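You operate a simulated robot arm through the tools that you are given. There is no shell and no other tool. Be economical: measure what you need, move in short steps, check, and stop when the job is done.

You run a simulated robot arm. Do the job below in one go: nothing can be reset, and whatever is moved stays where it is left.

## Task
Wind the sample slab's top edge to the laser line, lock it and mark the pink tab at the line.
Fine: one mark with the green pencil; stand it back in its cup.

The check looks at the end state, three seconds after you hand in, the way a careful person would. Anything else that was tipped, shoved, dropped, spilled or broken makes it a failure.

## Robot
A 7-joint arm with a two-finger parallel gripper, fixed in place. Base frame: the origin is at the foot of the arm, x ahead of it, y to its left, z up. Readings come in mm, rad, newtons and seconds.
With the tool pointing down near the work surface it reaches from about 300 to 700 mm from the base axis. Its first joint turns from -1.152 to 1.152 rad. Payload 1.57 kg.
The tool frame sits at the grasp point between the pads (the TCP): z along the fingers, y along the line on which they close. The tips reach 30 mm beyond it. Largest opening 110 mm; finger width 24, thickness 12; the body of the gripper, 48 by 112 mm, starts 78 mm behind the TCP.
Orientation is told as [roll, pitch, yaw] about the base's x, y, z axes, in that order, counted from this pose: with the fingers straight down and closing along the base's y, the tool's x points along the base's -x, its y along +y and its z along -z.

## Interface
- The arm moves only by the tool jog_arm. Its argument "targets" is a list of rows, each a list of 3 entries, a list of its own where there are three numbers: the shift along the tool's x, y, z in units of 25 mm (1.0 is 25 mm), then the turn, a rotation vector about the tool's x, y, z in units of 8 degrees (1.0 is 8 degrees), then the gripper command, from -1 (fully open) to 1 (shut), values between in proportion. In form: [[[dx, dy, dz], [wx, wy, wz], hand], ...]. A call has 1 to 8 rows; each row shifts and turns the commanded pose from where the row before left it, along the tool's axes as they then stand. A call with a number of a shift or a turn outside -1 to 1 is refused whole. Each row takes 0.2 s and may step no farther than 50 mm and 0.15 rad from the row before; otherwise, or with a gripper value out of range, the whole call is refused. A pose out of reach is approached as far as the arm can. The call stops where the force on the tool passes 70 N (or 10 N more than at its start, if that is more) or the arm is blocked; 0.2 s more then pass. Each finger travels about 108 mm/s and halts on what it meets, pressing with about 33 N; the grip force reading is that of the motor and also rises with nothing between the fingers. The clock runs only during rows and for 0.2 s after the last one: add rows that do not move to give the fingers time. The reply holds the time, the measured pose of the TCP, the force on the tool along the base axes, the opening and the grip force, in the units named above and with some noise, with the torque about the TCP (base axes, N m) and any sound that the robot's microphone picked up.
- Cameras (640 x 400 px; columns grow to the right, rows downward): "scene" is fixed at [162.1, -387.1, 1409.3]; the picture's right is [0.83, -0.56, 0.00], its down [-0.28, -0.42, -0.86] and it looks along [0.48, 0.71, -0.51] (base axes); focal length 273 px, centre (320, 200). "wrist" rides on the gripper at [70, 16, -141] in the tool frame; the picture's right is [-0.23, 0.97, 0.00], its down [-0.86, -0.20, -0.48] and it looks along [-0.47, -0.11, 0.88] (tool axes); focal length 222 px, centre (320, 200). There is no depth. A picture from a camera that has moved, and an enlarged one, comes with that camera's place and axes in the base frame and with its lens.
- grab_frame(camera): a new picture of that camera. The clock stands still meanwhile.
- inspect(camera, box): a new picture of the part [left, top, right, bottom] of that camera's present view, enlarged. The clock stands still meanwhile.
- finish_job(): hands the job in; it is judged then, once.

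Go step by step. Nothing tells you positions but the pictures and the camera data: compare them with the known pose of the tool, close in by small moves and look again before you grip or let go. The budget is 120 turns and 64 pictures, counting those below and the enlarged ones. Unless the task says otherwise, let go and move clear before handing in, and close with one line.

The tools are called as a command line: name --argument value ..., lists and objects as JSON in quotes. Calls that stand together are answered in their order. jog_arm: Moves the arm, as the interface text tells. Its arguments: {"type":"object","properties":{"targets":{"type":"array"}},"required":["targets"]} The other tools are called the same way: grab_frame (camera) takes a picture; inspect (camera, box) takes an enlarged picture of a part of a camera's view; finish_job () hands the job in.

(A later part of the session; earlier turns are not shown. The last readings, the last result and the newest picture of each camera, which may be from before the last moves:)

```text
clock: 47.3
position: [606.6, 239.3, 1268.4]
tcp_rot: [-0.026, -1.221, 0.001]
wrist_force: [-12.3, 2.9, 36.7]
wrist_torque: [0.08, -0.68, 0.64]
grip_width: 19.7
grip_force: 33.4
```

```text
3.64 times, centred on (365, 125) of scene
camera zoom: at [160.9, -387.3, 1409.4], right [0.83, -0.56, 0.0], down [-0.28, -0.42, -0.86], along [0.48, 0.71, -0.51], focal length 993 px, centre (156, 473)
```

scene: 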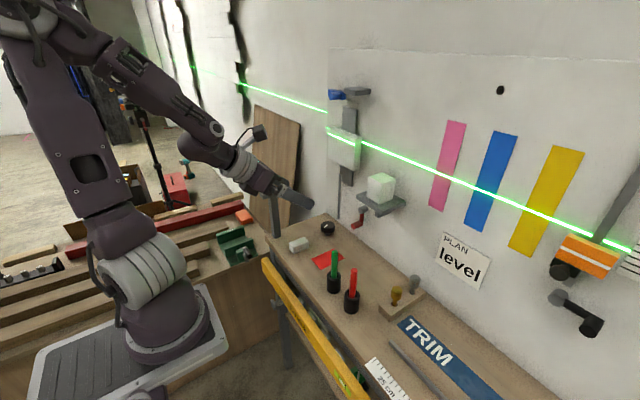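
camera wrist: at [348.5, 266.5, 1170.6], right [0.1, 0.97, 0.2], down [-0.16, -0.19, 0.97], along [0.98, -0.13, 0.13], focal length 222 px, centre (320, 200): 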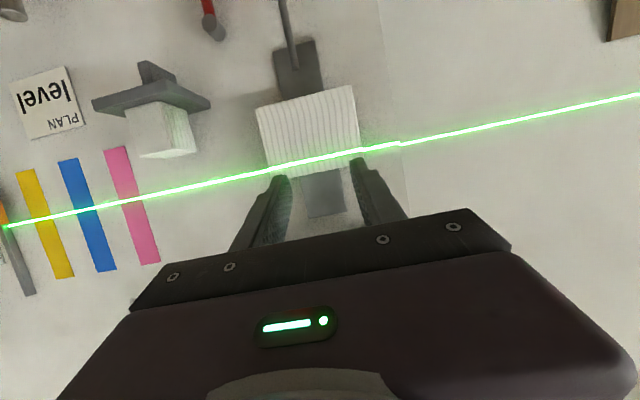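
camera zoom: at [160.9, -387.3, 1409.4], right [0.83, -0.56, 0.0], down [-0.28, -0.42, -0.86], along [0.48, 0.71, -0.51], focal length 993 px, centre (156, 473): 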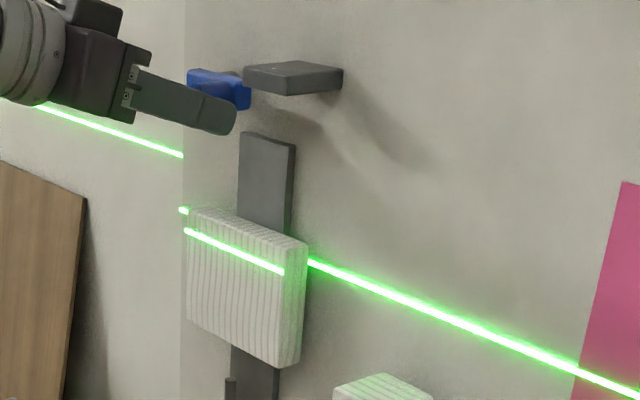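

The fingers slipped and the blue handle held firm going down. I'll go back up and try turning it upward.

jog_arm --targets '[[[-0.187, -0.01, -0.07], [0, 0, 0], 1], [[-0.187, -0.01, -0.07], [0, 0, 0], 1], [[-0.187, 0.01, -0.07], [0, 0, 0], 1], [[-0.187, 0.03, -0.07], [0, 0, 0], 1], [[-0.187, 0.06, -0.07], [0, 0, 0], 1], [[0, 0, 0], [0, 0, 0], 1]]'

inspect --camera "scene" --box '[315, 70, 415, 180]'

```text
clock: 48.7
position: [607.3, 245.2, 1289.7]
tcp_rot: [-0.035, -1.215, 0.012]
wrist_force: [2.1, 8.6, -12.4]
wrist_torque: [-0.25, 0.93, 0.88]
grip_width: 19.8
grip_force: 33.6
```

```text
3.64 times, centred on (365, 125) of scene
camera zoom: at [162.5, -386.7, 1409.4], right [0.83, -0.56, 0.0], down [-0.28, -0.42, -0.86], along [0.48, 0.71, -0.51], focal length 993 px, centre (156, 473)
```

zoom: 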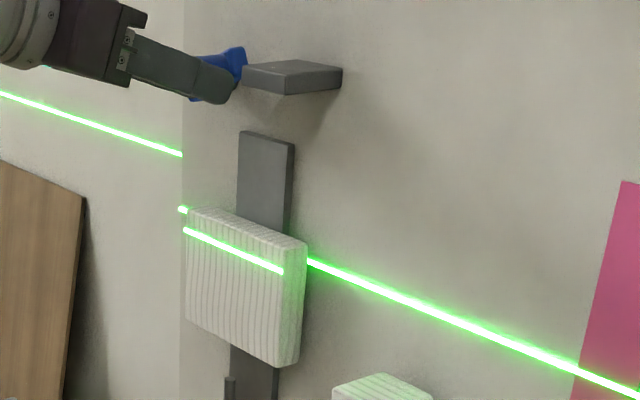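

Blue swings up freely; a small lead per turn could hide slab motion, so I'll turn it further, to vertical, and compare.

jog_arm --targets '[[[-0.3, 0.12, -0.111], [0, 0, 0], 1], [[-0.274, 0.17, -0.101], [0, 0, 0], 1], [[-0.244, 0.216, -0.09], [0, 0, 0], 1], [[-0.195, 0.264, -0.072], [0, 0, 0], 1], [[0, 0, 0], [0, 0, 0], 1]]'

inspect --camera "scene" --box '[315, 70, 415, 180]'

```text
clock: 49.9
position: [607.1, 263.8, 1316.2]
tcp_rot: [-0.036, -1.211, 0.013]
wrist_force: [-14.4, 9.1, -31.3]
wrist_torque: [-0.09, 1.13, 0.98]
grip_width: 19.9
grip_force: 33.9
```

```text
3.64 times, centred on (365, 125) of scene
camera zoom: at [162.2, -386.5, 1409.5], right [0.83, -0.56, 0.0], down [-0.28, -0.42, -0.86], along [0.48, 0.71, -0.51], focal length 993 px, centre (156, 473)
```

zoom: 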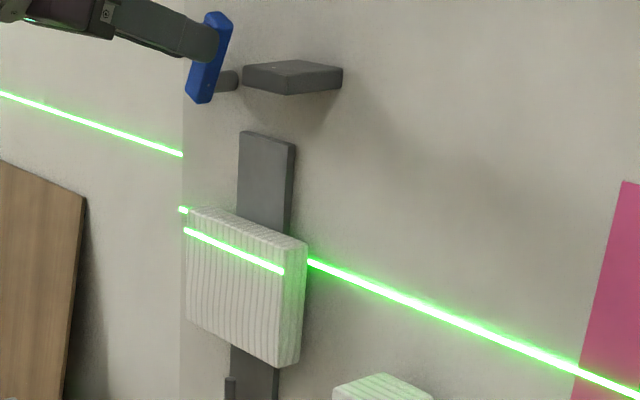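

With blue nearly vertical the slab still hasn't moved, so blue isn't the winder. I'll return it to its start and release.

jog_arm --targets '[[[0.195, -0.264, 0.072], [0, 0, 0], 1], [[0.244, -0.216, 0.09], [0, 0, 0], 1], [[0.274, -0.17, 0.101], [0, 0, 0], 1], [[0.3, -0.12, 0.111], [0, 0, 0], 1], [[0.187, -0.05, 0.07], [0, 0, 0], 1], [[0.187, -0.02, 0.07], [0, 0, 0], 1], [[0, 0, 0], [0, 0, 0], 1]]'

```text
clock: 51.5
position: [608.6, 240.3, 1280.6]
tcp_rot: [-0.035, -1.217, 0.009]
wrist_force: [-1.7, 6.0, 9.4]
wrist_torque: [0.12, -0.5, 0.86]
grip_width: 19.7
grip_force: 34.0
```

jog_arm --targets '[[[0, 0, 0], [0, 0, 0], 0.6], [[0, 0, 0], [0, 0, 0], 0.2], [[0, 0, -1], [0, 0, 0], 0.2], [[0, 0, -1], [0, 0, 0], 0.2], [[0, 0, -1], [0, 0, 0], 0], [[0, 0, -1], [0, 1, 0], 0], [[0, 0, 0], [0, 1, 0], 0], [[0, 0, 0], [0, 0.47, 0], 0]]'

jog_arm --targets '[[[0.876, -0.4, 0.96], [0, 0, 0], 0], [[0.876, -0.4, 0.96], [0, 0, 0], 0], [[0.876, -0.4, 0.96], [0, 0, 0], 0], [[0.876, -0.4, 0.96], [0, 0, 0], 0], [[0.876, -0.4, 0.96], [0, 0, 0], 0], [[0.876, -0.4, 0.96], [0, 0, 0], 0], [[0.876, -0.4, 0.96], [0, 0, 0], 0], [[0.876, -0.4, 0.96], [0, 0, 0], 0]]'

grab_frame --camera "scene"

```text
clock: 53.3
position: [513.7, 244.1, 1314.8]
tcp_rot: [-0.019, -0.869, -0.01]
wrist_force: [-0.5, -0.4, 0.4]
wrist_torque: [-0.01, 0.02, 0.05]
grip_width: 54.9
grip_force: 0.1
```

```text
clock: 55.1
position: [546.8, 160.1, 1057.6]
tcp_rot: [-0.015, -0.871, -0.011]
wrist_force: [0.2, -0.3, -0.8]
wrist_torque: [-0.02, -0.03, -0.02]
grip_width: 55.1
grip_force: 0.1
```

```text
23 pictures are left
```

scene: 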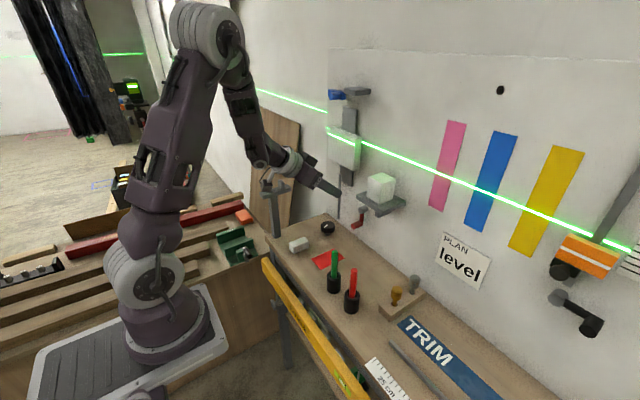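

Everything is intact. I'll regrip the red handle with a flatter hand, for clearance under the shelf, and turn it further.

jog_arm --targets '[[[0.93, -0.3, 0.93], [0, 0, 0], 0], [[0.93, -0.3, 0.93], [0, 0, 0], 0], [[0.93, -0.3, 0.93], [0, 0, 0], 0], [[0.93, -0.3, 0.93], [0, 0, 0], 0], [[0, 0, 0], [0, -1, 0], 0], [[0, 0, 0], [0, -1, 0], 0], [[0, 0, 0], [0, -1, 0], 0]]'

grab_frame --camera "wrist"

```text
clock: 56.7
position: [555.6, 129.8, 927.4]
tcp_rot: [-0.037, -1.292, 0.014]
wrist_force: [0.1, 1.0, 0.5]
wrist_torque: [-0.03, 0.03, 0.04]
grip_width: 55.1
grip_force: 0.0
```

```text
22 pictures are left
camera wrist: at [403.4, 149.3, 898.9], right [0.08, 0.97, 0.21], down [-0.23, -0.18, 0.96], along [0.97, -0.13, 0.21], focal length 222 px, centre (320, 200)
```

wrist: 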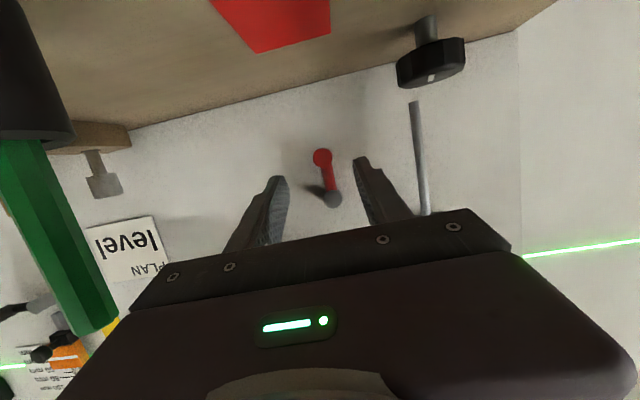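

The reach is fine, but a flat hand would pass close to the green pencil when swinging right. I'll use a 35° tilt, then grip.

jog_arm --targets '[[[0, 0, 0], [0, 1, 0], 0], [[-0.64, 0, 0], [0, 1, 0], 0], [[-0.64, 0, 0], [0, 0.4, 0], 0], [[0, 0, 0.8], [0, 0, 0], 0], [[0, 0, 0.8], [0, 0, 0], 0], [[0, 0, 0.8], [0, 0, 0], 0], [[0, 0, 0.72], [0, 0, 0], 0], [[0, 0, 0], [0, 0, 0], 0]]'

jog_arm --targets '[[[0, 0, 0], [0, 0, 0], 0.6], [[0, 0, 0], [0, 0, 0], 1], [[0, 0, 0], [0, 0, 0], 1]]'

```text
clock: 58.5
position: [636.1, 126.0, 910.9]
tcp_rot: [-0.02, -0.955, -0.008]
wrist_force: [-0.5, -0.4, 1.1]
wrist_torque: [0.0, 0.02, -0.01]
grip_width: 55.0
grip_force: 0.1
```

```text
clock: 59.3
position: [636.8, 126.3, 911.3]
tcp_rot: [-0.021, -0.955, -0.005]
wrist_force: [1.3, -0.8, -2.1]
wrist_torque: [0.04, -0.16, 1.14]
grip_width: 20.2
grip_force: 33.9
```

jog_arm --targets '[[[-0.052, -0.496, -0.037], [0, 0, 0], 1], [[-0.157, -0.464, -0.111], [0, 0, 0], 1], [[-0.249, -0.396, -0.176], [0, 0, 0], 1], [[-0.324, -0.304, -0.229], [0, 0, 0], 1], [[-0.379, -0.192, -0.268], [0, 0, 0], 1], [[-0.405, -0.064, -0.286], [0, 0, 0], 1], [[0, 0, 0], [0, 0, 0], 1]]'

inspect --camera "scene" --box '[310, 110, 410, 240]'

```text
clock: 60.9
position: [632.4, 79.7, 953.3]
tcp_rot: [-0.014, -0.941, -0.007]
wrist_force: [9.8, 16.3, -59.0]
wrist_torque: [-0.51, 1.22, 0.82]
grip_width: 20.3
grip_force: 34.0
```

```text
3.08 times, centred on (360, 175) of scene
camera zoom: at [163.7, -386.5, 1409.3], right [0.83, -0.56, 0.0], down [-0.29, -0.42, -0.86], along [0.48, 0.71, -0.51], focal length 840 px, centre (197, 277)
```

zoom: 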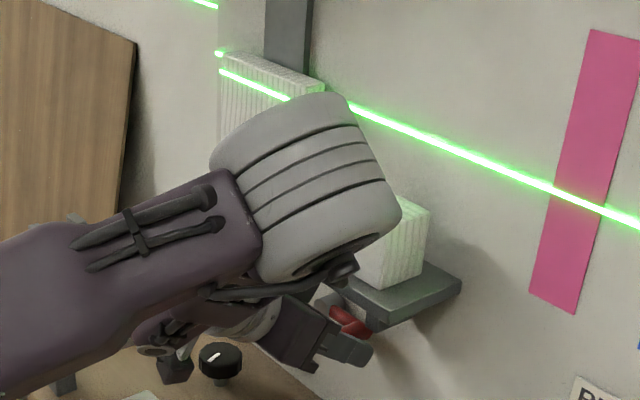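

Red is a quarter-turn lever with stops at both ends and the slab never moved, so the black knob must be the winder and a lever was probably locking it. I'll leave red turned, release it, and test the knob again.

jog_arm --targets '[[[0.05, 0, 0.03], [0, 0, 0], 1], [[0, 0, 0], [0, 0, 0], 0.5], [[0, 0, 0], [0, 0, 0], 0.2], [[0, 0, -1], [0, 0, 0], 0.2], [[0, 0, -1], [0, 0, 0], 0.2], [[0, 0, -1], [0, 0, 0], 0.2], [[0, 0, -1], [0, 0, 0], 0.2], [[0, 0.5, 0], [0, 0, 0], 0.2]]'

grab_frame --camera "wrist"

```text
clock: 62.7
position: [553.5, 94.4, 1014.6]
tcp_rot: [-0.018, -0.957, -0.007]
wrist_force: [-0.7, 0.1, -0.3]
wrist_torque: [-0.01, -0.02, -0.01]
grip_width: 44.1
grip_force: 0.1
```

```text
20 pictures are left
camera wrist: at [399.8, 114.9, 1039.9], right [0.15, 0.97, 0.17], down [0.1, -0.19, 0.98], along [0.98, -0.13, -0.12], focal length 222 px, centre (320, 200)
```

wrist: 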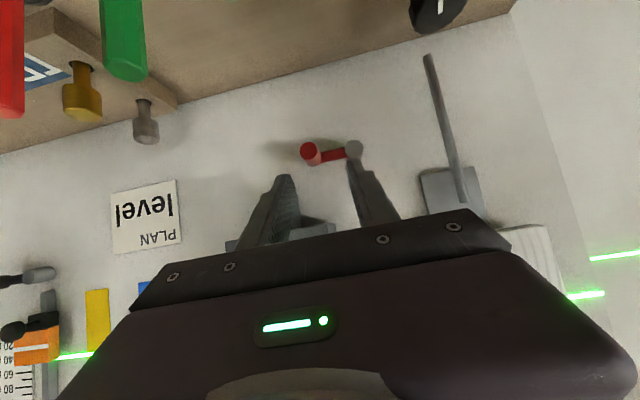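

jog_arm --targets '[[[0, 0.9, 0], [0, 1, 0], 0], [[0, 0.9, 0], [0, 1, 0], -0.3], [[0, 0.9, 0], [0, 1, 0], -0.4], [[0, 0.9, 0], [0, 0.14, 0], -0.4], [[0.5, 0.92, 1], [0, 0, 0], -0.4], [[0.5, 0.92, 1], [0, 0, 0], -0.4], [[0.04, 0, 0.5], [0, 0, 0], -0.4], [[0, 0, 0], [0, 0, 0], -0.4]]'

```text
clock: 64.5
position: [566.3, 231.1, 947.3]
tcp_rot: [-0.012, -0.518, -0.016]
wrist_force: [-0.6, 0.8, -0.7]
wrist_torque: [-0.04, 0.01, -0.01]
grip_width: 76.8
grip_force: 0.0
```

jog_arm --targets '[[[0.15, 0, 0.95], [0, 0, 0], -0.4], [[0.15, 0, 0.95], [0, 0, 0], -0.4], [[0.15, 0, 0.95], [0, 0, 0], -0.4], [[0.15, 0, 0.95], [0, 0, 0], -0.4], [[0, 0, 0], [0, 0, 0], 0.5], [[0, 0, 0], [0, 0, 0], 1], [[0, 0, 0], [0, 0, 0], 1]]'

jog_arm --targets '[[[0, -0.045, 0], [-0.497, 0, -0.868], 1], [[0, -0.045, 0], [-0.497, 0, -0.868], 1], [[0, -0.045, 0], [-0.497, 0, -0.868], 1], [[0, -0.045, 0], [-0.497, 0, -0.868], 1], [[0, 0, 0], [0, 0, 0], 1]]'

inspect --camera "scene" --box '[310, 110, 410, 240]'

inspect --camera "wrist" --box '[260, 120, 380, 220]'

```text
clock: 66.1
position: [598.0, 230.2, 855.6]
tcp_rot: [-0.01, -0.515, -0.016]
wrist_force: [4.5, 25.5, -6.8]
wrist_torque: [0.47, -0.27, 0.13]
grip_width: 47.3
grip_force: 45.1
```

```text
clock: 67.3
position: [598.4, 225.2, 855.9]
tcp_rot: [-0.005, -0.51, 0.544]
wrist_force: [11.8, 43.3, -19.3]
wrist_torque: [0.02, -0.51, 0.23]
grip_width: 47.5
grip_force: 45.0
```

```text
3.08 times, centred on (360, 175) of scene
camera zoom: at [162.8, -386.0, 1409.6], right [0.83, -0.56, 0.0], down [-0.28, -0.42, -0.86], along [0.48, 0.71, -0.51], focal length 840 px, centre (197, 277)
```

zoom: 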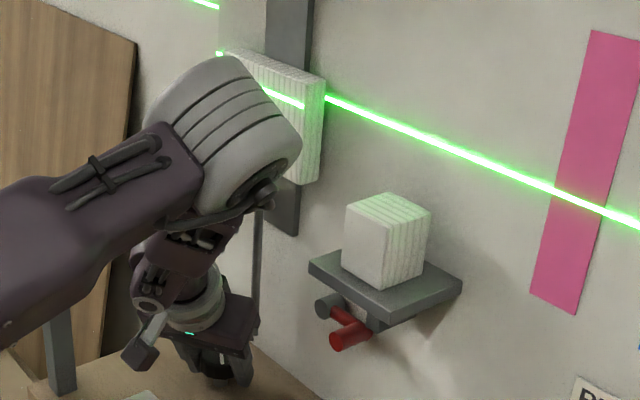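

```text
4.00 times, centred on (320, 170) of wrist
camera zoom: at [479.4, 173.6, 945.6], right [-0.33, 0.94, 0.11], down [0.54, 0.1, 0.84], along [0.77, 0.34, -0.54], focal length 888 px, centre (320, 320)
```

zoom: 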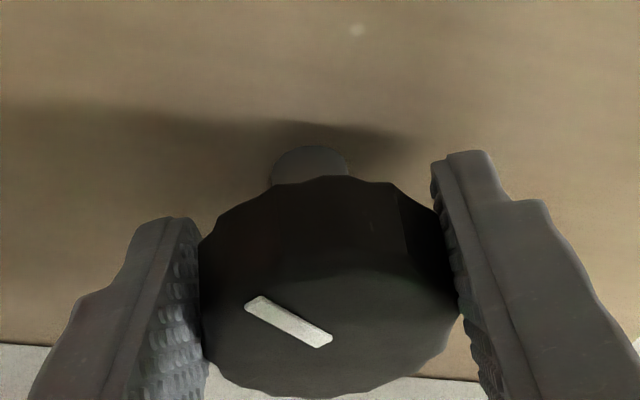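

The knob now turns with the fingers, so red-down is locked and red-sideways unlocked, and counter-clockwise raises the slab. I need clockwise, so I'll ratchet it in the range yaw 0 to +56° to stay clear of the post.

jog_arm --targets '[[[0, 0.06, 0], [0.497, 0, 0.868], 1], [[0, 0.06, 0], [0.497, 0, 0.868], 1], [[0, 0.06, 0], [0.497, 0, 0.868], 1], [[0, 0.06, 0], [0.497, 0, 0.868], 1], [[0, 0, 0], [0, 0, 0], 0.4], [[0, 0, 0], [0, 0, 0], -0.2]]'

jog_arm --targets '[[[0, -0.045, 0], [-0.497, 0, -0.868], -0.2], [[0, -0.045, 0], [-0.497, 0, -0.868], -0.2], [[0, -0.045, 0], [-0.497, 0, -0.868], -0.2], [[0, -0.045, 0], [-0.497, 0, -0.868], -0.2], [[0, -0.045, 0], [-0.497, 0, -0.868], -0.2], [[0, -0.045, 0], [-0.497, 0, -0.868], -0.2], [[0, -0.045, 0], [-0.497, 0, -0.868], -0.2], [[0, 0, 0], [0, 0, 0], -0.2]]'

jog_arm --targets '[[[0, 0, 0], [0, 0, 0], 0.4], [[0, 0, 0], [0, 0, 0], 1], [[0, 0, 0], [0, 0, 0], 1]]'

```text
clock: 68.7
position: [598.9, 225.2, 856.7]
tcp_rot: [-0.013, -0.518, -0.019]
wrist_force: [-0.2, -0.4, 0.4]
wrist_torque: [0.04, 0.01, -0.02]
grip_width: 66.1
grip_force: 0.0
```

```text
clock: 70.5
position: [600.0, 222.1, 857.4]
tcp_rot: [-0.004, -0.511, 0.959]
wrist_force: [-0.1, -0.6, 0.4]
wrist_torque: [-0.01, 0.01, 0.03]
grip_width: 65.9
grip_force: 0.0
```

```text
clock: 71.3
position: [600.1, 222.6, 858.1]
tcp_rot: [-0.002, -0.511, 0.956]
wrist_force: [-3.5, 0.9, 0.3]
wrist_torque: [0.11, 0.11, 0.02]
grip_width: 47.6
grip_force: 45.5
```

jog_arm --targets '[[[0, 0.062, 0], [0.497, 0, 0.868], 1], [[0, 0.062, 0], [0.497, 0, 0.868], 1], [[0, 0.062, 0], [0.497, 0, 0.868], 1], [[0, 0.062, 0], [0.497, 0, 0.868], 1], [[0, 0.062, 0], [0.497, 0, 0.868], 1], [[0, 0.062, 0], [0.497, 0, 0.868], 1], [[0, 0.062, 0], [0.497, 0, 0.868], 1], [[0, 0, 0], [0, 0, 0], 1]]'

inspect --camera "scene" --box '[310, 110, 410, 240]'

```text
clock: 73.1
position: [595.2, 230.6, 857.1]
tcp_rot: [-0.012, -0.521, -0.021]
wrist_force: [20.5, 1.8, 7.8]
wrist_torque: [0.17, -0.8, -0.02]
grip_width: 47.7
grip_force: 44.5
```

```text
3.08 times, centred on (360, 175) of scene
camera zoom: at [162.4, -387.1, 1409.3], right [0.83, -0.56, 0.0], down [-0.28, -0.42, -0.86], along [0.48, 0.71, -0.51], focal length 840 px, centre (197, 277)
```

zoom: 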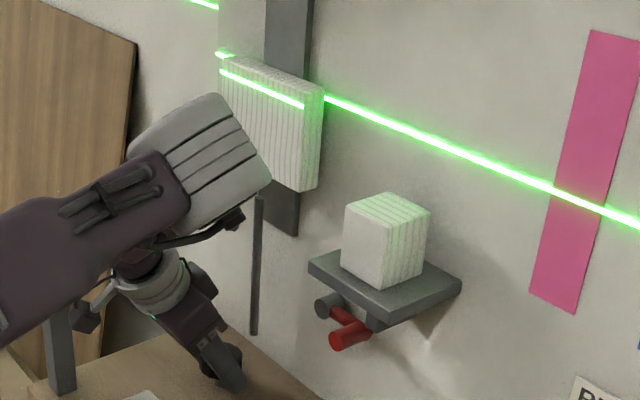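

It works: 56° clockwise lowered the slab about 5 mm, so roughly three more strokes are needed. I'll do two and then measure.

jog_arm --targets '[[[0, 0, 0], [0, 0, 0], 0.4], [[0, 0, 0], [0, 0, 0], -0.2], [[0, -0.062, 0], [-0.497, 0, -0.868], -0.2], [[0, -0.062, 0], [-0.497, 0, -0.868], -0.2], [[0, -0.062, 0], [-0.497, 0, -0.868], -0.2], [[0, -0.062, 0], [-0.497, 0, -0.868], -0.2], [[0, -0.062, 0], [-0.497, 0, -0.868], -0.2], [[0, -0.062, 0], [-0.497, 0, -0.868], -0.2]]'

jog_arm --targets '[[[0, -0.062, 0], [-0.497, 0, -0.868], -0.2], [[0, 0, 0], [0, 0, 0], 0.4], [[0, 0, 0], [0, 0, 0], 1], [[0, 0, 0], [0, 0, 0], 1], [[0, 0.062, 0], [0.497, 0, 0.868], 1], [[0, 0.062, 0], [0.497, 0, 0.868], 1], [[0, 0.062, 0], [0.497, 0, 0.868], 1], [[0, 0.062, 0], [0.497, 0, 0.868], 1]]'

jog_arm --targets '[[[0, 0.062, 0], [0.497, 0, 0.868], 1], [[0, 0.062, 0], [0.497, 0, 0.868], 1], [[0, 0.062, 0], [0.497, 0, 0.868], 1], [[0, 0, 0], [0, 0, 0], 1], [[0, 0, 0], [0, 0, 0], 0.4], [[0, 0, 0], [0, 0, 0], -0.2]]'

jog_arm --targets '[[[0, -0.062, 0], [-0.497, 0, -0.868], -0.2], [[0, -0.062, 0], [-0.497, 0, -0.868], -0.2], [[0, -0.062, 0], [-0.497, 0, -0.868], -0.2], [[0, -0.062, 0], [-0.497, 0, -0.868], -0.2], [[0, -0.062, 0], [-0.497, 0, -0.868], -0.2], [[0, -0.062, 0], [-0.497, 0, -0.868], -0.2], [[0, -0.062, 0], [-0.497, 0, -0.868], -0.2], [[0, 0, 0], [0, 0, 0], 0.4]]'

jog_arm --targets '[[[0, 0, 0], [0, 0, 0], 1], [[0, 0.062, 0], [0.497, 0, 0.868], 1], [[0, 0.062, 0], [0.497, 0, 0.868], 1], [[0, 0.062, 0], [0.497, 0, 0.868], 1], [[0, 0.062, 0], [0.497, 0, 0.868], 1], [[0, 0.062, 0], [0.497, 0, 0.868], 1], [[0, 0.062, 0], [0.497, 0, 0.868], 1], [[0, 0.062, 0], [0.497, 0, 0.868], 1]]'

inspect --camera "scene" --box '[315, 115, 395, 175]'

```text
clock: 74.9
position: [597.3, 222.7, 856.8]
tcp_rot: [-0.005, -0.51, 0.82]
wrist_force: [-0.5, 0.3, 0.3]
wrist_torque: [-0.02, -0.01, 0.0]
grip_width: 66.2
grip_force: 0.2
```

```text
clock: 76.7
position: [595.9, 225.4, 856.8]
tcp_rot: [-0.009, -0.514, 0.4]
wrist_force: [13.5, 6.5, -5.3]
wrist_torque: [0.17, 0.1, 0.04]
grip_width: 47.1
grip_force: 45.0
```

```text
clock: 78.1
position: [592.6, 229.8, 856.9]
tcp_rot: [-0.012, -0.514, -0.015]
wrist_force: [0.5, -0.3, -1.6]
wrist_torque: [0.01, -0.02, 0.0]
grip_width: 66.1
grip_force: 0.1
```

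```text
clock: 79.9
position: [599.0, 220.6, 858.6]
tcp_rot: [-0.005, -0.509, 0.956]
wrist_force: [2.8, -0.3, 0.3]
wrist_torque: [0.53, -0.15, -0.01]
grip_width: 47.5
grip_force: 38.6
```

```text
clock: 81.7
position: [592.8, 230.9, 857.1]
tcp_rot: [-0.012, -0.52, -0.018]
wrist_force: [19.0, 12.3, 0.9]
wrist_torque: [-0.11, 0.01, 0.2]
grip_width: 47.1
grip_force: 45.2
```

```text
6.67 times, centred on (355, 145) of scene
camera zoom: at [162.5, -386.9, 1409.4], right [0.83, -0.56, 0.0], down [-0.28, -0.42, -0.86], along [0.48, 0.71, -0.51], focal length 1820 px, centre (87, 567)
```

zoom: 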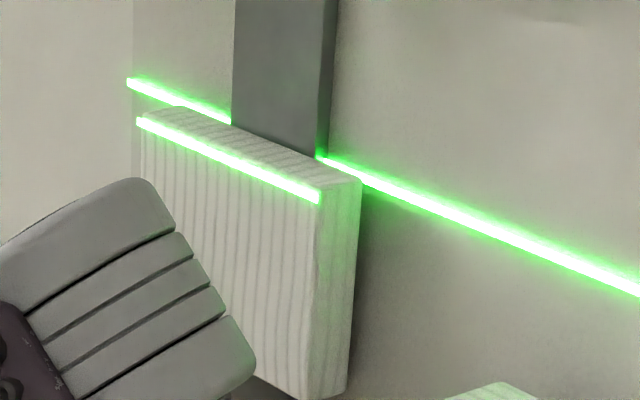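

The slab is down about 14 mm with around 5 mm to go. I'll do one more stroke of 40° and check.

jog_arm --targets '[[[0, 0, 0], [0, 0, 0], 0.4], [[0, 0, 0], [0, 0, 0], -0.2], [[0, -0.062, 0], [-0.497, 0, -0.868], -0.2], [[0, -0.062, 0], [-0.497, 0, -0.868], -0.2], [[0, -0.062, 0], [-0.497, 0, -0.868], -0.2], [[0, -0.062, 0], [-0.497, 0, -0.868], -0.2], [[0, -0.062, 0], [-0.497, 0, -0.868], -0.2], [[0, -0.062, 0], [-0.497, 0, -0.868], -0.2]]'

jog_arm --targets '[[[0, -0.062, 0], [-0.497, 0, -0.868], -0.2], [[0.0, 0.04, 0], [0, 0, 0], 0.4], [[0, 0, 0], [0, 0, 0], 1], [[0, 0, 0], [0, 0, 0], 1], [[0, 0.062, 0], [0.497, 0, 0.868], 1], [[0, 0.062, 0], [0.497, 0, 0.868], 1], [[0, 0.062, 0], [0.497, 0, 0.868], 1], [[0, 0.062, 0], [0.497, 0, 0.868], 1]]'

jog_arm --targets '[[[0, 0.062, 0], [0.497, 0, 0.868], 1], [[0, 0, 0], [0, 0, 0], 1]]'

inspect --camera "scene" --box '[325, 115, 365, 145]'

```text
clock: 83.5
position: [596.0, 222.1, 856.1]
tcp_rot: [-0.006, -0.511, 0.821]
wrist_force: [0.1, 0.2, 0.0]
wrist_torque: [-0.03, -0.01, 0.0]
grip_width: 65.8
grip_force: 0.2
```

```text
clock: 85.3
position: [593.4, 225.3, 857.1]
tcp_rot: [-0.011, -0.515, 0.399]
wrist_force: [22.3, -6.4, 10.1]
wrist_torque: [-0.34, -0.31, -0.14]
grip_width: 47.5
grip_force: 45.3
```

```text
clock: 85.9
position: [591.9, 227.0, 856.3]
tcp_rot: [-0.011, -0.518, 0.259]
wrist_force: [29.7, -0.3, 9.6]
wrist_torque: [-0.04, -1.27, -0.13]
grip_width: 47.4
grip_force: 44.8
```

```text
13.33 times, centred on (345, 130) of scene
camera zoom: at [162.6, -387.2, 1409.3], right [0.83, -0.56, 0.0], down [-0.28, -0.42, -0.86], along [0.48, 0.71, -0.51], focal length 3640 px, centre (-13, 1133)
```

zoom: 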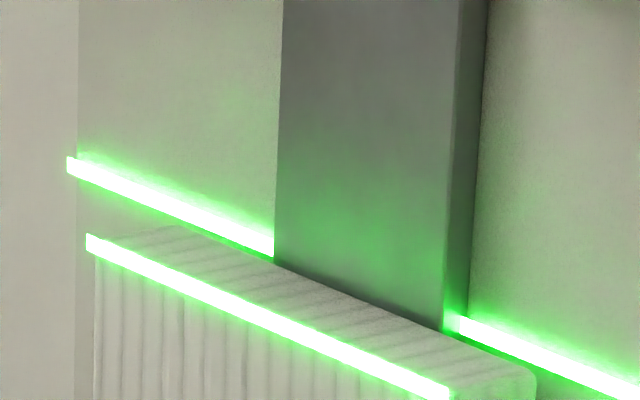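

inspect --camera "scene" --box '[348, 135, 368, 150]'

```text
16.00 times, centred on (358, 142) of scene
camera zoom: at [162.6, -387.2, 1409.3], right [0.83, -0.56, 0.0], down [-0.28, -0.42, -0.86], along [0.48, 0.71, -0.51], focal length 4369 px, centre (-288, 1120)
```

zoom: 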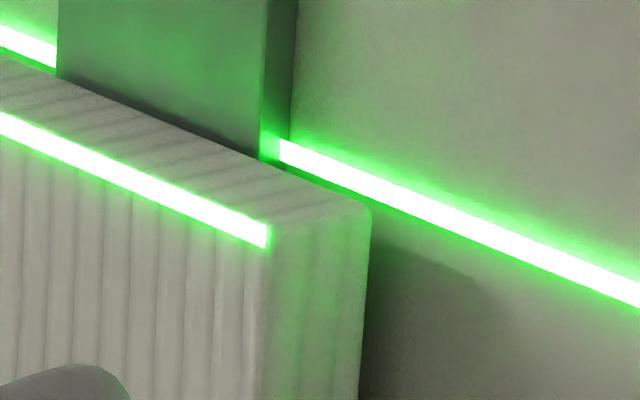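

Measured along the side edge, the top is still about 2 mm above the line centre. I'll turn another 20° or so.

jog_arm --targets '[[[0, 0.062, 0], [0.497, 0, 0.868], 1], [[0, 0.062, 0], [0.497, 0, 0.868], 1], [[0, 0.03, 0], [0.25, 0, 0.434], 1], [[0, 0, 0], [0, 0, 0], 1]]'

inspect --camera "scene" --box '[348, 135, 368, 150]'

```text
clock: 86.9
position: [591.4, 231.5, 856.7]
tcp_rot: [-0.014, -0.52, -0.087]
wrist_force: [30.9, 5.3, 8.3]
wrist_torque: [-0.18, -1.2, 0.12]
grip_width: 47.7
grip_force: 44.8
```

```text
16.00 times, centred on (358, 142) of scene
camera zoom: at [162.7, -387.0, 1409.3], right [0.83, -0.56, 0.0], down [-0.28, -0.42, -0.86], along [0.48, 0.71, -0.51], focal length 4369 px, centre (-288, 1120)
```

zoom: 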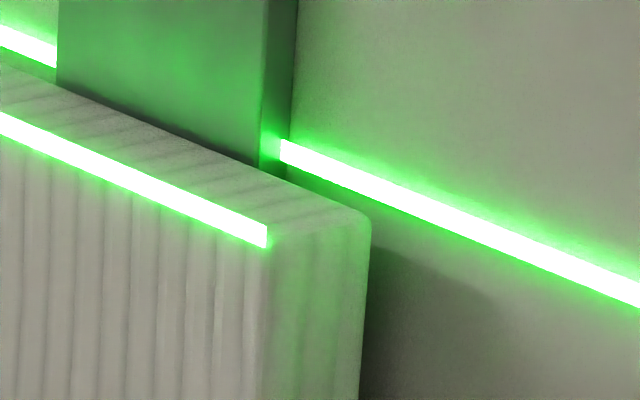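

The top edge now sits on the line centre. I'll release the knob and go back to the red lever to lock.

jog_arm --targets '[[[0, 0, 0], [0, 0, 0], 0.4], [[0, 0, 0], [0, 0, 0], -0.3], [[0, 0, -1], [0, 0, 0], -0.3], [[0, 0, -1], [0, 0, 0], -0.3], [[0, 0, -1], [-0.31, 0, -0.54], -0.3], [[0, 0, -1], [0, 0, 0], 0], [[0, -1, -1], [0, 0, 0], 0.2], [[0, -1, -0.5], [0, 0, 0], 0.2]]'

jog_arm --targets '[[[0, -1, 0], [0, -1, 0], 0.2], [[0, -1, 0], [0, -1, 0], 0.2], [[0, -0.9, 0], [0, -1, 0], 0.2], [[0, -0.9, 0], [0, -0.14, 0], 0.2], [[0, 0, 0], [0, 0, 0], 0.2]]'

```text
clock: 88.7
position: [521.7, 184.5, 974.5]
tcp_rot: [-0.013, -0.516, 0.0]
wrist_force: [0.5, -1.2, 0.0]
wrist_torque: [0.01, 0.02, 0.0]
grip_width: 44.0
grip_force: 0.0
```

```text
clock: 89.9
position: [535.4, 96.5, 975.1]
tcp_rot: [-0.02, -0.954, 0.011]
wrist_force: [-0.3, 1.4, -0.4]
wrist_torque: [-0.01, 0.02, 0.01]
grip_width: 44.0
grip_force: 0.1
out of reach, approached as far as the arm can: row 3, 4
```

jog_arm --targets '[[[-0.85, -0.29, -0.16], [0, 0, 0], 0.2], [[-0.85, -0.29, -0.16], [0, 0, 0], 0.2], [[0, 0, 0], [0, 0, 0], 0.2]]'

grab_frame --camera "wrist"

```text
clock: 90.7
position: [554.3, 82.8, 1016.1]
tcp_rot: [-0.018, -0.955, 0.008]
wrist_force: [-0.3, 0.0, -0.3]
wrist_torque: [0.05, -0.01, -0.01]
grip_width: 44.1
grip_force: 0.1
```

```text
12 pictures are left
camera wrist: at [400.4, 99.9, 1040.4], right [0.14, 0.97, 0.17], down [0.1, -0.19, 0.98], along [0.99, -0.12, -0.13], focal length 222 px, centre (320, 200)
```

wrist: 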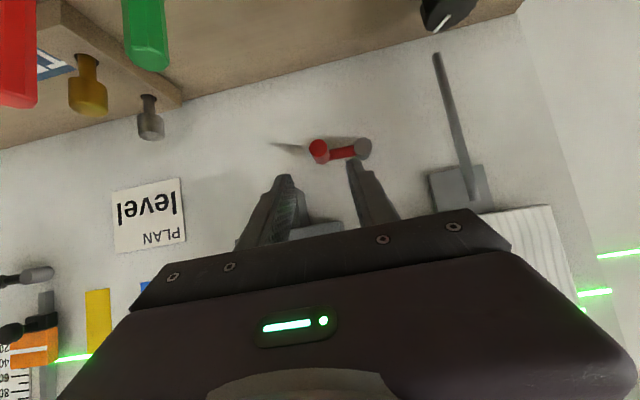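

jog_arm --targets '[[[0.04, -0.03, 0.98], [0, 0, 0], 0.2], [[0.04, -0.03, 0.98], [0, 0, 0], 0.2], [[0.04, -0.03, 0.98], [0, 0, 0], 0.2], [[0.04, -0.03, 0.98], [0, 0, 0], 0.2], [[0, 0, 0], [0, 0, 0], 0.6], [[0, 0, 0], [0, 0, 0], 1], [[0, 0, 0], [0, 0, 0], 1]]'

jog_arm --targets '[[[0.405, 0.064, 0.286], [0, 0, 0], 1], [[0.379, 0.192, 0.268], [0, 0, 0], 1], [[0.324, 0.304, 0.229], [0, 0, 0], 1], [[0.249, 0.396, 0.176], [0, 0, 0], 1], [[0.157, 0.464, 0.111], [0, 0, 0], 1], [[0.052, 0.496, 0.037], [0, 0, 0], 1], [[0, 0.12, 0], [0, 0, 0], 1], [[0, 0, 0], [0, 0, 0], 1]]'

```text
clock: 92.3
position: [630.9, 80.6, 953.5]
tcp_rot: [-0.017, -0.951, 0.014]
wrist_force: [3.6, 24.1, -26.3]
wrist_torque: [-0.33, -0.34, 0.13]
grip_width: 19.9
grip_force: 34.1
```

```text
clock: 94.1
position: [632.5, 128.2, 907.8]
tcp_rot: [-0.017, -0.956, 0.011]
wrist_force: [6.6, 0.3, -25.4]
wrist_torque: [-0.05, 0.0, 0.37]
grip_width: 19.9
grip_force: 33.6
```

jog_arm --targets '[[[0, 0.12, 0], [0, 0, 0], 1], [[0, 0.08, 0], [0, 0, 0], 1], [[0, 0, 0], [0, 0, 0], 1]]'

```text
clock: 94.9
position: [631.9, 130.1, 907.6]
tcp_rot: [-0.023, -0.957, 0.009]
wrist_force: [-11.9, -22.2, -3.2]
wrist_torque: [0.03, 0.28, 0.61]
grip_width: 19.8
grip_force: 33.4
```

The red lever is back against its locked stop. I'll release, retreat and bring the hand vertical over the green pencil.

jog_arm --targets '[[[0, -0.05, 0], [0, 0, 0], 0.5], [[0, 0, 0], [0, 0, 0], 0.1], [[0, 0, -1], [0, 0, 0], 0.1], [[0, 0, -1], [0, 0, 0], 0.1], [[0, 0, -1], [0, 0, 0], 0.1], [[0, 0, -1], [0, 0, 0], 0.1], [[0, 0, -1], [0, 0, 0], 0.1], [[0, 0, -1], [0, 0, 0], 0.1]]'

jog_arm --targets '[[[-0.5, 0, -0.5], [0, 1, 0], 0.1], [[-0.5, 0, -0.5], [0, 1, 0], 0.1], [[0, 0, -0.5], [0, 1, 0], 0.1], [[0, 0, 0], [0, 1, 0], 0.1], [[0, 0, 0], [0, 1, 0], 0.1], [[0, 0, 0], [0, 1, 0], 0.1], [[0, 0, 0], [0, 0.85, 0], 0.1]]'

grab_frame --camera "scene"

```text
clock: 96.7
position: [529.1, 134.6, 979.9]
tcp_rot: [-0.017, -0.955, 0.008]
wrist_force: [-0.8, -0.4, -0.5]
wrist_torque: [-0.01, 0.01, 0.01]
grip_width: 49.3
grip_force: 0.1
out of reach, approached as far as the arm can: row 8
```

```text
clock: 98.3
position: [519.8, 134.6, 1025.7]
tcp_rot: [-0.01, 0.004, -0.004]
wrist_force: [-0.7, -0.6, 0.0]
wrist_torque: [-0.02, 0.03, -0.03]
grip_width: 49.1
grip_force: 0.0
```

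```text
11 pictures are left
```

scene: 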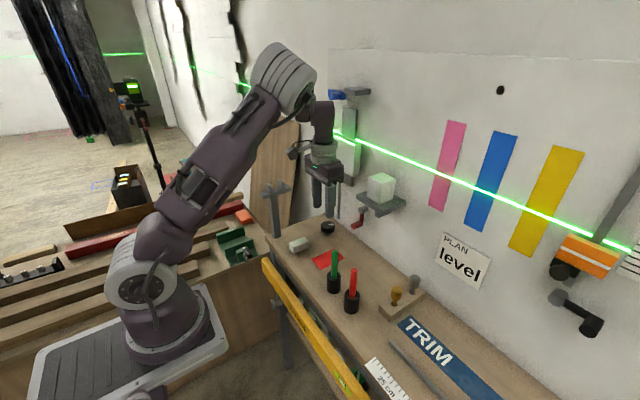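

jog_arm --targets '[[[0.288, -0.885, 0], [0, 0, 0], 0.1], [[0.288, -0.885, 0], [0, 0, 0], 0.1], [[0.288, -0.885, 0], [0, 0, 0], 0.1], [[0.288, -0.885, 0], [0, 0, 0], 0.1], [[0.288, -0.885, 0], [0, 0, 0], 0.1], [[0, 0, 0], [0, 0, 0], 0.1]]'

inspect --camera "wrist" --box '[240, 100, 400, 220]'

```text
clock: 99.7
position: [483.7, 25.1, 1025.8]
tcp_rot: [-0.011, 0.002, -0.005]
wrist_force: [0.1, 0.4, 0.1]
wrist_torque: [-0.02, -0.01, 0.03]
grip_width: 49.7
grip_force: 0.1
```

```text
3.33 times, centred on (320, 160) of wrist
camera zoom: at [414.8, 43.7, 1167.8], right [0.23, 0.97, -0.01], down [0.85, -0.2, 0.48], along [0.46, -0.12, -0.88], focal length 740 px, centre (320, 333)
```

zoom: 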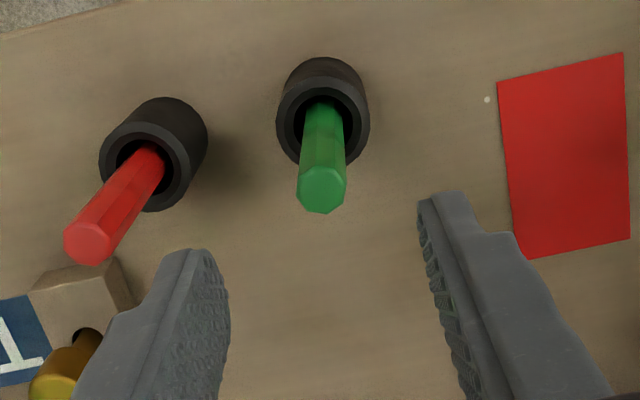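

The pencil top is at about (480, 26.5). I'll descend and grip it.

jog_arm --targets '[[[0.19, 0.06, 0.83], [0, 0, 0], 0.1], [[0, 0, 0.83], [0, 0, 0], 0.1], [[0, 0, 0.83], [0, 0, 0], 0.1], [[0, 0, 0.83], [0, 0, 0], 0.1], [[0, 0, 0.83], [0, 0, 0], 0.1], [[0, 0, 0], [0, 0, 0], 0.6], [[0, 0, 0], [0, 0, 0], 1], [[0, 0, 0], [0, 0, 0], 1]]'

grab_frame --camera "wrist"

```text
clock: 101.5
position: [476.8, 24.1, 924.4]
tcp_rot: [-0.01, 0.003, -0.005]
wrist_force: [-0.9, 0.3, 0.8]
wrist_torque: [0.01, 0.0, -0.02]
grip_width: 13.1
grip_force: 29.7
```

```text
9 pictures are left
camera wrist: at [408.8, 42.8, 1064.7], right [0.23, 0.97, -0.01], down [0.85, -0.2, 0.48], along [0.46, -0.12, -0.88], focal length 222 px, centre (320, 200)
```

wrist: 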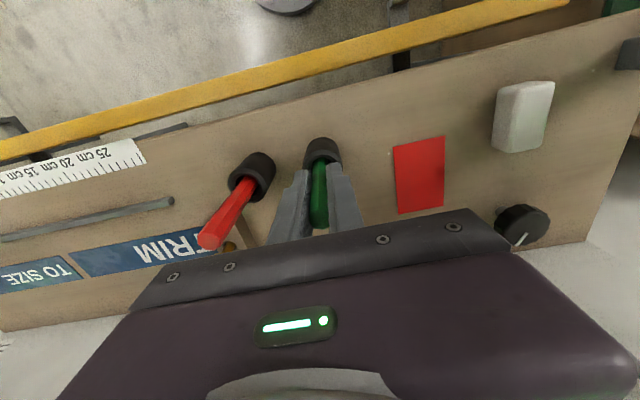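

Gripped at 13 mm. I'll lift straight up and look at the tip.

jog_arm --targets '[[[0, 0, -0.6], [0, 0, 0], 1], [[0, 0, -1], [0, 0, 0], 1], [[0, 0, -1], [0, 0, 0], 1], [[0, 0, -1], [0, 0, 0], 1], [[0, 0, -1], [0, 0, 0], 1], [[0, 0, -1], [0, 0, 0], 1], [[0, 0, -1], [0, 0, 0], 1]]'

inspect --camera "scene" --box '[290, 130, 410, 330]'

```text
clock: 103.1
position: [478.3, 27.3, 1087.8]
tcp_rot: [-0.013, 0.002, -0.004]
wrist_force: [-0.5, -0.4, 0.5]
wrist_torque: [-0.02, -0.01, 0.02]
grip_width: 12.9
grip_force: 29.8
```

```text
2.00 times, centred on (350, 230) of scene
camera zoom: at [162.1, -387.1, 1409.3], right [0.83, -0.56, 0.0], down [-0.28, -0.42, -0.86], along [0.48, 0.71, -0.51], focal length 546 px, centre (260, 140)
```

zoom: 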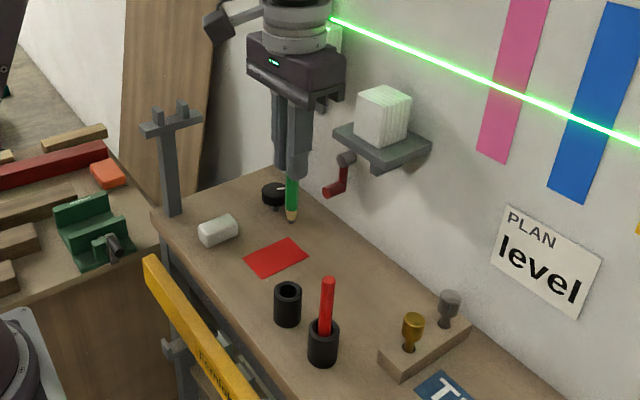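

The tip is about 102 mm ahead of the grasp point. I'll shift right over to the pink tab's column (y about -93) with room from the shelf, then level the hand.

jog_arm --targets '[[[0.24, -0.96, -0.55], [0, 0, 0], 1], [[0.24, -0.96, -0.55], [0, 0, 0], 1], [[0.24, -0.96, -0.55], [0, 0, 0], 1], [[0.24, -0.96, -0.55], [0, 0, 0], 1], [[0.24, -0.96, -0.55], [0, 0, 0], 1]]'

jog_arm --targets '[[[0, 0, 0], [0, -1, 0], 1], [[0, 0, 0], [0, -1, 0], 1], [[0, 0, 0], [0, -1, 0], 1], [[0, 0, 0], [0, -1, 0], 1], [[0, 0, 0], [0, -1, 0], 1], [[0, 0, 0], [0, -1, 0], 1], [[0, 0, 0], [0, -1, 0], 1], [[0, 0, 0], [0, -1, 0], 1]]'

jog_arm --targets '[[[0, 0, 0], [0, -1, 0], 1], [[0, 0, 0], [0, -1, 0], 1], [[0, 0, 0], [0, -1, 0], 1], [[0, 0, 0], [0, -0.27, 0], 1], [[0, 0, 0], [0, 0, 0], 1]]'

```text
clock: 104.3
position: [447.0, -90.2, 1157.1]
tcp_rot: [-0.011, 0.003, -0.006]
wrist_force: [0.2, 0.5, 0.5]
wrist_torque: [0.04, 0.01, -0.01]
grip_width: 14.3
grip_force: 30.4
```

```text
clock: 106.1
position: [448.5, -93.9, 1161.4]
tcp_rot: [-0.022, -1.114, 0.012]
wrist_force: [0.2, -0.9, -0.1]
wrist_torque: [0.01, 0.02, 0.01]
grip_width: 14.5
grip_force: 30.3
out of reach, approached as far as the arm can: row 7
```

```text
clock: 107.3
position: [442.3, -146.6, 1238.9]
tcp_rot: [-1.581, -1.56, 1.577]
wrist_force: [-0.5, 0.3, -0.1]
wrist_torque: [0.01, 0.01, -0.01]
grip_width: 14.5
grip_force: 31.1
out of reach, approached as far as the arm can: row 1, 2, 3, 4
```

The hand is level but was displaced by the reach limit. I'll go forward first, then down to the line height.

jog_arm --targets '[[[0, 0.53, 0.98], [0, 0, 0], 1], [[0, 0.53, 0.98], [0, 0, 0], 1], [[0, 0.53, 0.98], [0, 0, 0], 1], [[0, 0.53, 0.98], [0, 0, 0], 1], [[0.86, 0, 0], [0, 0, 0], 1], [[0.86, 0, 0], [0, 0, 0], 1], [[0.86, 0, 0], [0, 0, 0], 1], [[0.86, 0, 0], [0, 0, 0], 1]]'

grab_frame --camera "wrist"

```text
clock: 109.1
position: [505.5, -110.5, 1280.6]
tcp_rot: [-2.349, -1.518, 2.322]
wrist_force: [0.5, -0.7, -0.8]
wrist_torque: [-0.01, 0.01, 0.01]
grip_width: 14.3
grip_force: 30.3
out of reach, approached as far as the arm can: row 1, 2, 3, 4, 5, 6, 7, 8
```

```text
7 pictures are left
camera wrist: at [369.5, -93.3, 1203.3], right [0.02, 0.98, 0.19], down [-0.51, -0.15, 0.84], along [0.86, -0.11, 0.5], focal length 222 px, centre (320, 200)
```

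wrist: 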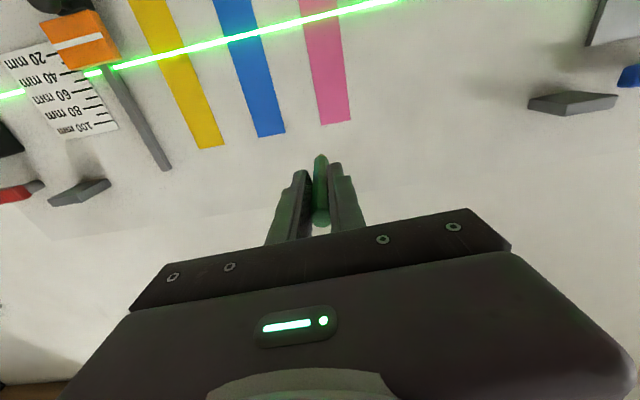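

A fully level pose is at the wrist limit; a 20° downward tilt worked before, so I'll use that for the marking.

jog_arm --targets '[[[0, 0, 0], [0, 1, 0], 1], [[0, 0, 0], [0, 1, 0], 1], [[0, 0, 0], [0, 0.28, 0], 1], [[0, 0, 0], [0, 0, 0], 1]]'

```text
clock: 110.1
position: [505.9, -110.8, 1279.8]
tcp_rot: [-0.136, -1.288, 0.105]
wrist_force: [0.4, -0.1, 0.1]
wrist_torque: [0.01, 0.01, 0.04]
grip_width: 14.1
grip_force: 30.0
```

jog_arm --targets '[[[0, 0, 0], [0, 0.6, 0], 1], [[0.6, 0.21, 0.95], [0, 0, 0], 1], [[0.6, 0.21, 0.95], [0, 0, 0], 1], [[0.6, 0.21, 0.95], [0, 0, 0], 1], [[0.6, 0.21, 0.95], [0, 0, 0], 1], [[0, 0, 0], [0, 0, 0], 1]]'

inspect --camera "wrist" --box '[250, 60, 410, 220]'

```text
clock: 111.5
position: [574.7, -95.3, 1187.3]
tcp_rot: [-0.104, -1.204, 0.074]
wrist_force: [-0.4, -0.4, 0.2]
wrist_torque: [-0.02, -0.01, 0.02]
grip_width: 14.6
grip_force: 30.6
```

```text
2.50 times, centred on (330, 140) of wrist
camera zoom: at [419.8, -74.5, 1172.6], right [0.1, 0.98, 0.18], down [-0.15, -0.16, 0.98], along [0.98, -0.13, 0.13], focal length 555 px, centre (295, 350)
```

zoom: 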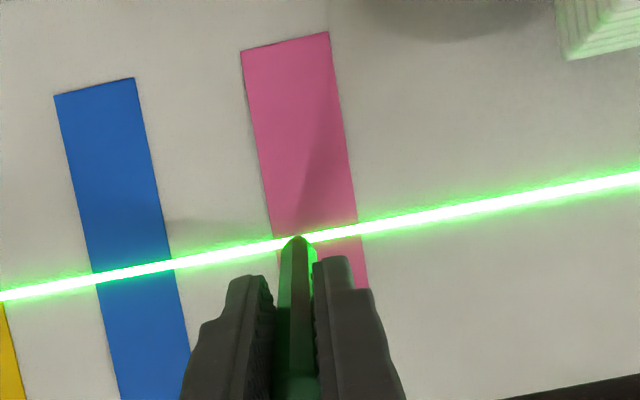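

The tip is at the line's height and about 9 mm right of the tab's centre. I'll centre it and advance straight at the wall in small steps, watching the force.

jog_arm --targets '[[[0, 0.32, 0], [0, 0, 0], 1], [[-0.0576, 0, 0.149], [0, 0, 0], 1], [[-0.0576, 0, 0.149], [0, 0, 0], 1], [[-0.0576, 0, 0.149], [0, 0, 0], 1], [[0, 0, 0], [0, 0, 0], 1]]'

inspect --camera "wrist" --box '[290, 110, 360, 180]'

```text
clock: 112.7
position: [584.1, -86.9, 1188.9]
tcp_rot: [-0.104, -1.206, 0.075]
wrist_force: [-24.7, 2.7, 5.9]
wrist_torque: [0.07, 0.16, 0.15]
grip_width: 14.3
grip_force: 30.3
```

```text
5.71 times, centred on (325, 145) of wrist
camera zoom: at [429.9, -67.0, 1172.9], right [0.11, 0.98, 0.18], down [-0.15, -0.16, 0.98], along [0.98, -0.13, 0.13], focal length 1269 px, centre (291, 514)
```

zoom: 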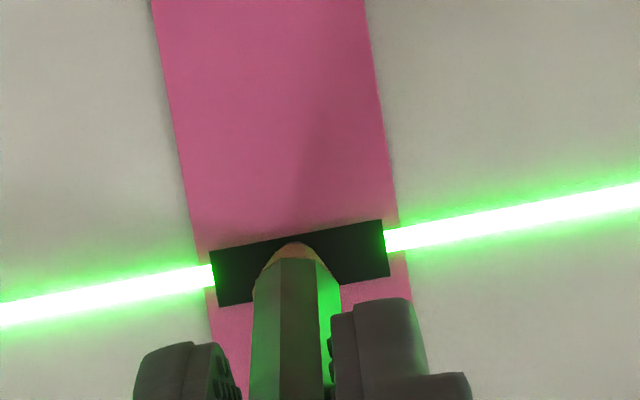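

Contact made a dark mark across the pink tab, on the line. I'll back straight off and bring the hand vertical again.

jog_arm --targets '[[[0.2, 0, -0.55], [0, 0, 0], 1], [[0.35, 0, -0.9], [0, 0, 0], 1], [[0.35, 0, -0.9], [0, 0, 0], 1], [[0.35, 0, -0.9], [0, 0, 0], 1], [[0, 0, -0.5], [0, 1, 0], 1], [[0, 0, 0], [0, 1, 0], 1], [[0, 0, 0], [0, 1, 0], 1], [[0, 0, 0], [0, 1, 0], 1]]'

jog_arm --targets '[[[0, 0, 0], [0, 1, 0], 1], [[0, 0, 0], [0, 1, 0], 1], [[0, 0, 0], [0, 1, 0], 1], [[0, 0, 0], [0, 1, 0], 1], [[0, 0, 0], [0, 0.6, 0], 1], [[0, 0, 0], [0, 0, 0], 1]]'

```text
clock: 114.5
position: [488.6, -84.2, 1191.5]
tcp_rot: [-0.049, -0.649, 0.002]
wrist_force: [0.5, -0.1, -0.8]
wrist_torque: [-0.01, 0.0, 0.04]
grip_width: 14.4
grip_force: 30.7
```

```text
clock: 115.9
position: [486.7, -84.4, 1193.0]
tcp_rot: [-0.039, -0.007, -0.024]
wrist_force: [0.3, 0.5, 0.0]
wrist_torque: [-0.05, -0.02, -0.03]
grip_width: 14.5
grip_force: 30.2
```

jog_arm --targets '[[[0.1, 0.88, 0], [-0.215, 0.07, -0.14], 1], [[0.1, 0.88, 0], [0, 0, 0], 1], [[0.1, 0.88, 0], [0, 0, 0], 1], [[0.09, 0.88, 0], [0, 0, 0], 1], [[0, 0.86, 0], [0, 0, 0], 1], [[0, 0, 1], [0, 0, 0], 1], [[0, 0, 1], [0, 0, 0], 1], [[0, 0, 1], [0, 0, 0], 1]]'

jog_arm --targets '[[[0, 0, 1], [0, 0, 0], 1], [[0, 0, 0.8], [0, 0, 0], 1], [[0, 0, 0], [0, 0, 0], 1]]'

inspect --camera "scene" --box '[290, 200, 390, 310]'

```text
clock: 117.7
position: [476.3, 24.6, 1113.9]
tcp_rot: [-0.008, 0.001, -0.006]
wrist_force: [0.0, 0.1, -0.2]
wrist_torque: [0.02, 0.02, -0.03]
grip_width: 14.6
grip_force: 30.6
```

```text
clock: 118.5
position: [478.1, 23.4, 1070.9]
tcp_rot: [-0.006, 0.002, -0.005]
wrist_force: [0.5, 0.5, 0.1]
wrist_torque: [-0.02, 0.0, 0.01]
grip_width: 14.6
grip_force: 30.3
```

```text
3.64 times, centred on (340, 255) of scene
camera zoom: at [162.1, -387.1, 1409.3], right [0.83, -0.56, 0.0], down [-0.28, -0.42, -0.86], along [0.48, 0.71, -0.51], focal length 993 px, centre (247, 0)
```

zoom: 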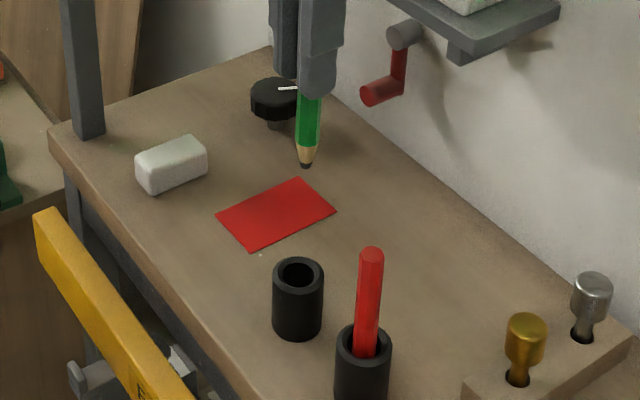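

The tip lines up over the cup, the same offset as at pickup. I'll lower it in.

jog_arm --targets '[[[0.03, 0.03, 0.9], [0, 0, 0], 1], [[0, 0, 0.9], [0, 0, 0], 1], [[0, 0, 0.9], [0, 0, 0], 1], [[0, 0, 0.9], [0, 0, 0], 1], [[0, 0, 0], [0, 0, 0], 1]]'

inspect --camera "scene" --box '[290, 200, 390, 310]'

```text
clock: 119.7
position: [477.3, 24.6, 980.4]
tcp_rot: [-0.008, 0.002, -0.006]
wrist_force: [0.8, -0.7, -0.9]
wrist_torque: [0.02, 0.03, 0.0]
grip_width: 14.8
grip_force: 30.3
```

```text
3.64 times, centred on (340, 255) of scene
camera zoom: at [162.1, -387.1, 1409.3], right [0.83, -0.56, 0.0], down [-0.28, -0.42, -0.86], along [0.48, 0.71, -0.51], focal length 993 px, centre (247, 0)
```

zoom: 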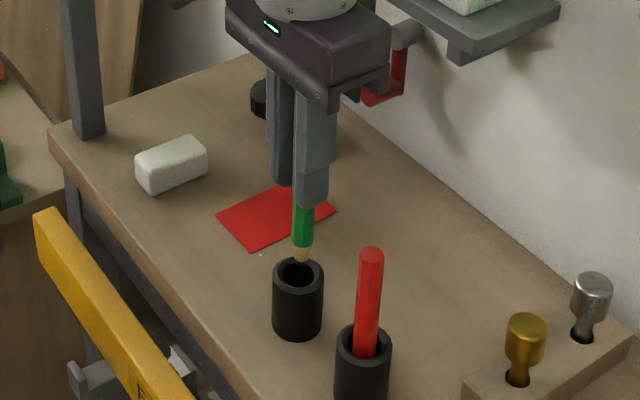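

jog_arm --targets '[[[0, 0, 0.7], [0, 0, 0], 1], [[0, 0, 0.7], [0, 0, 0], 1], [[0, 0, 0.6], [0, 0, 0], 1], [[0, 0, 0], [0, 0, 0], 1]]'

```text
clock: 120.7
position: [476.9, 24.5, 930.9]
tcp_rot: [-0.006, 0.005, -0.007]
wrist_force: [0.2, -0.1, 0.2]
wrist_torque: [0.01, 0.01, 0.03]
grip_width: 14.4
grip_force: 30.5
```

jog_arm --targets '[[[0, 0, 0.12], [0, 0, 0], 1], [[0, 0, 0.12], [0, 0, 0], 1], [[0, 0, 0], [0, 0, 0], 1]]'

```text
clock: 121.5
position: [478.0, 23.5, 923.9]
tcp_rot: [-0.008, 0.002, -0.007]
wrist_force: [0.3, -0.4, 0.9]
wrist_torque: [0.01, -0.02, -0.02]
grip_width: 14.4
grip_force: 31.2
```

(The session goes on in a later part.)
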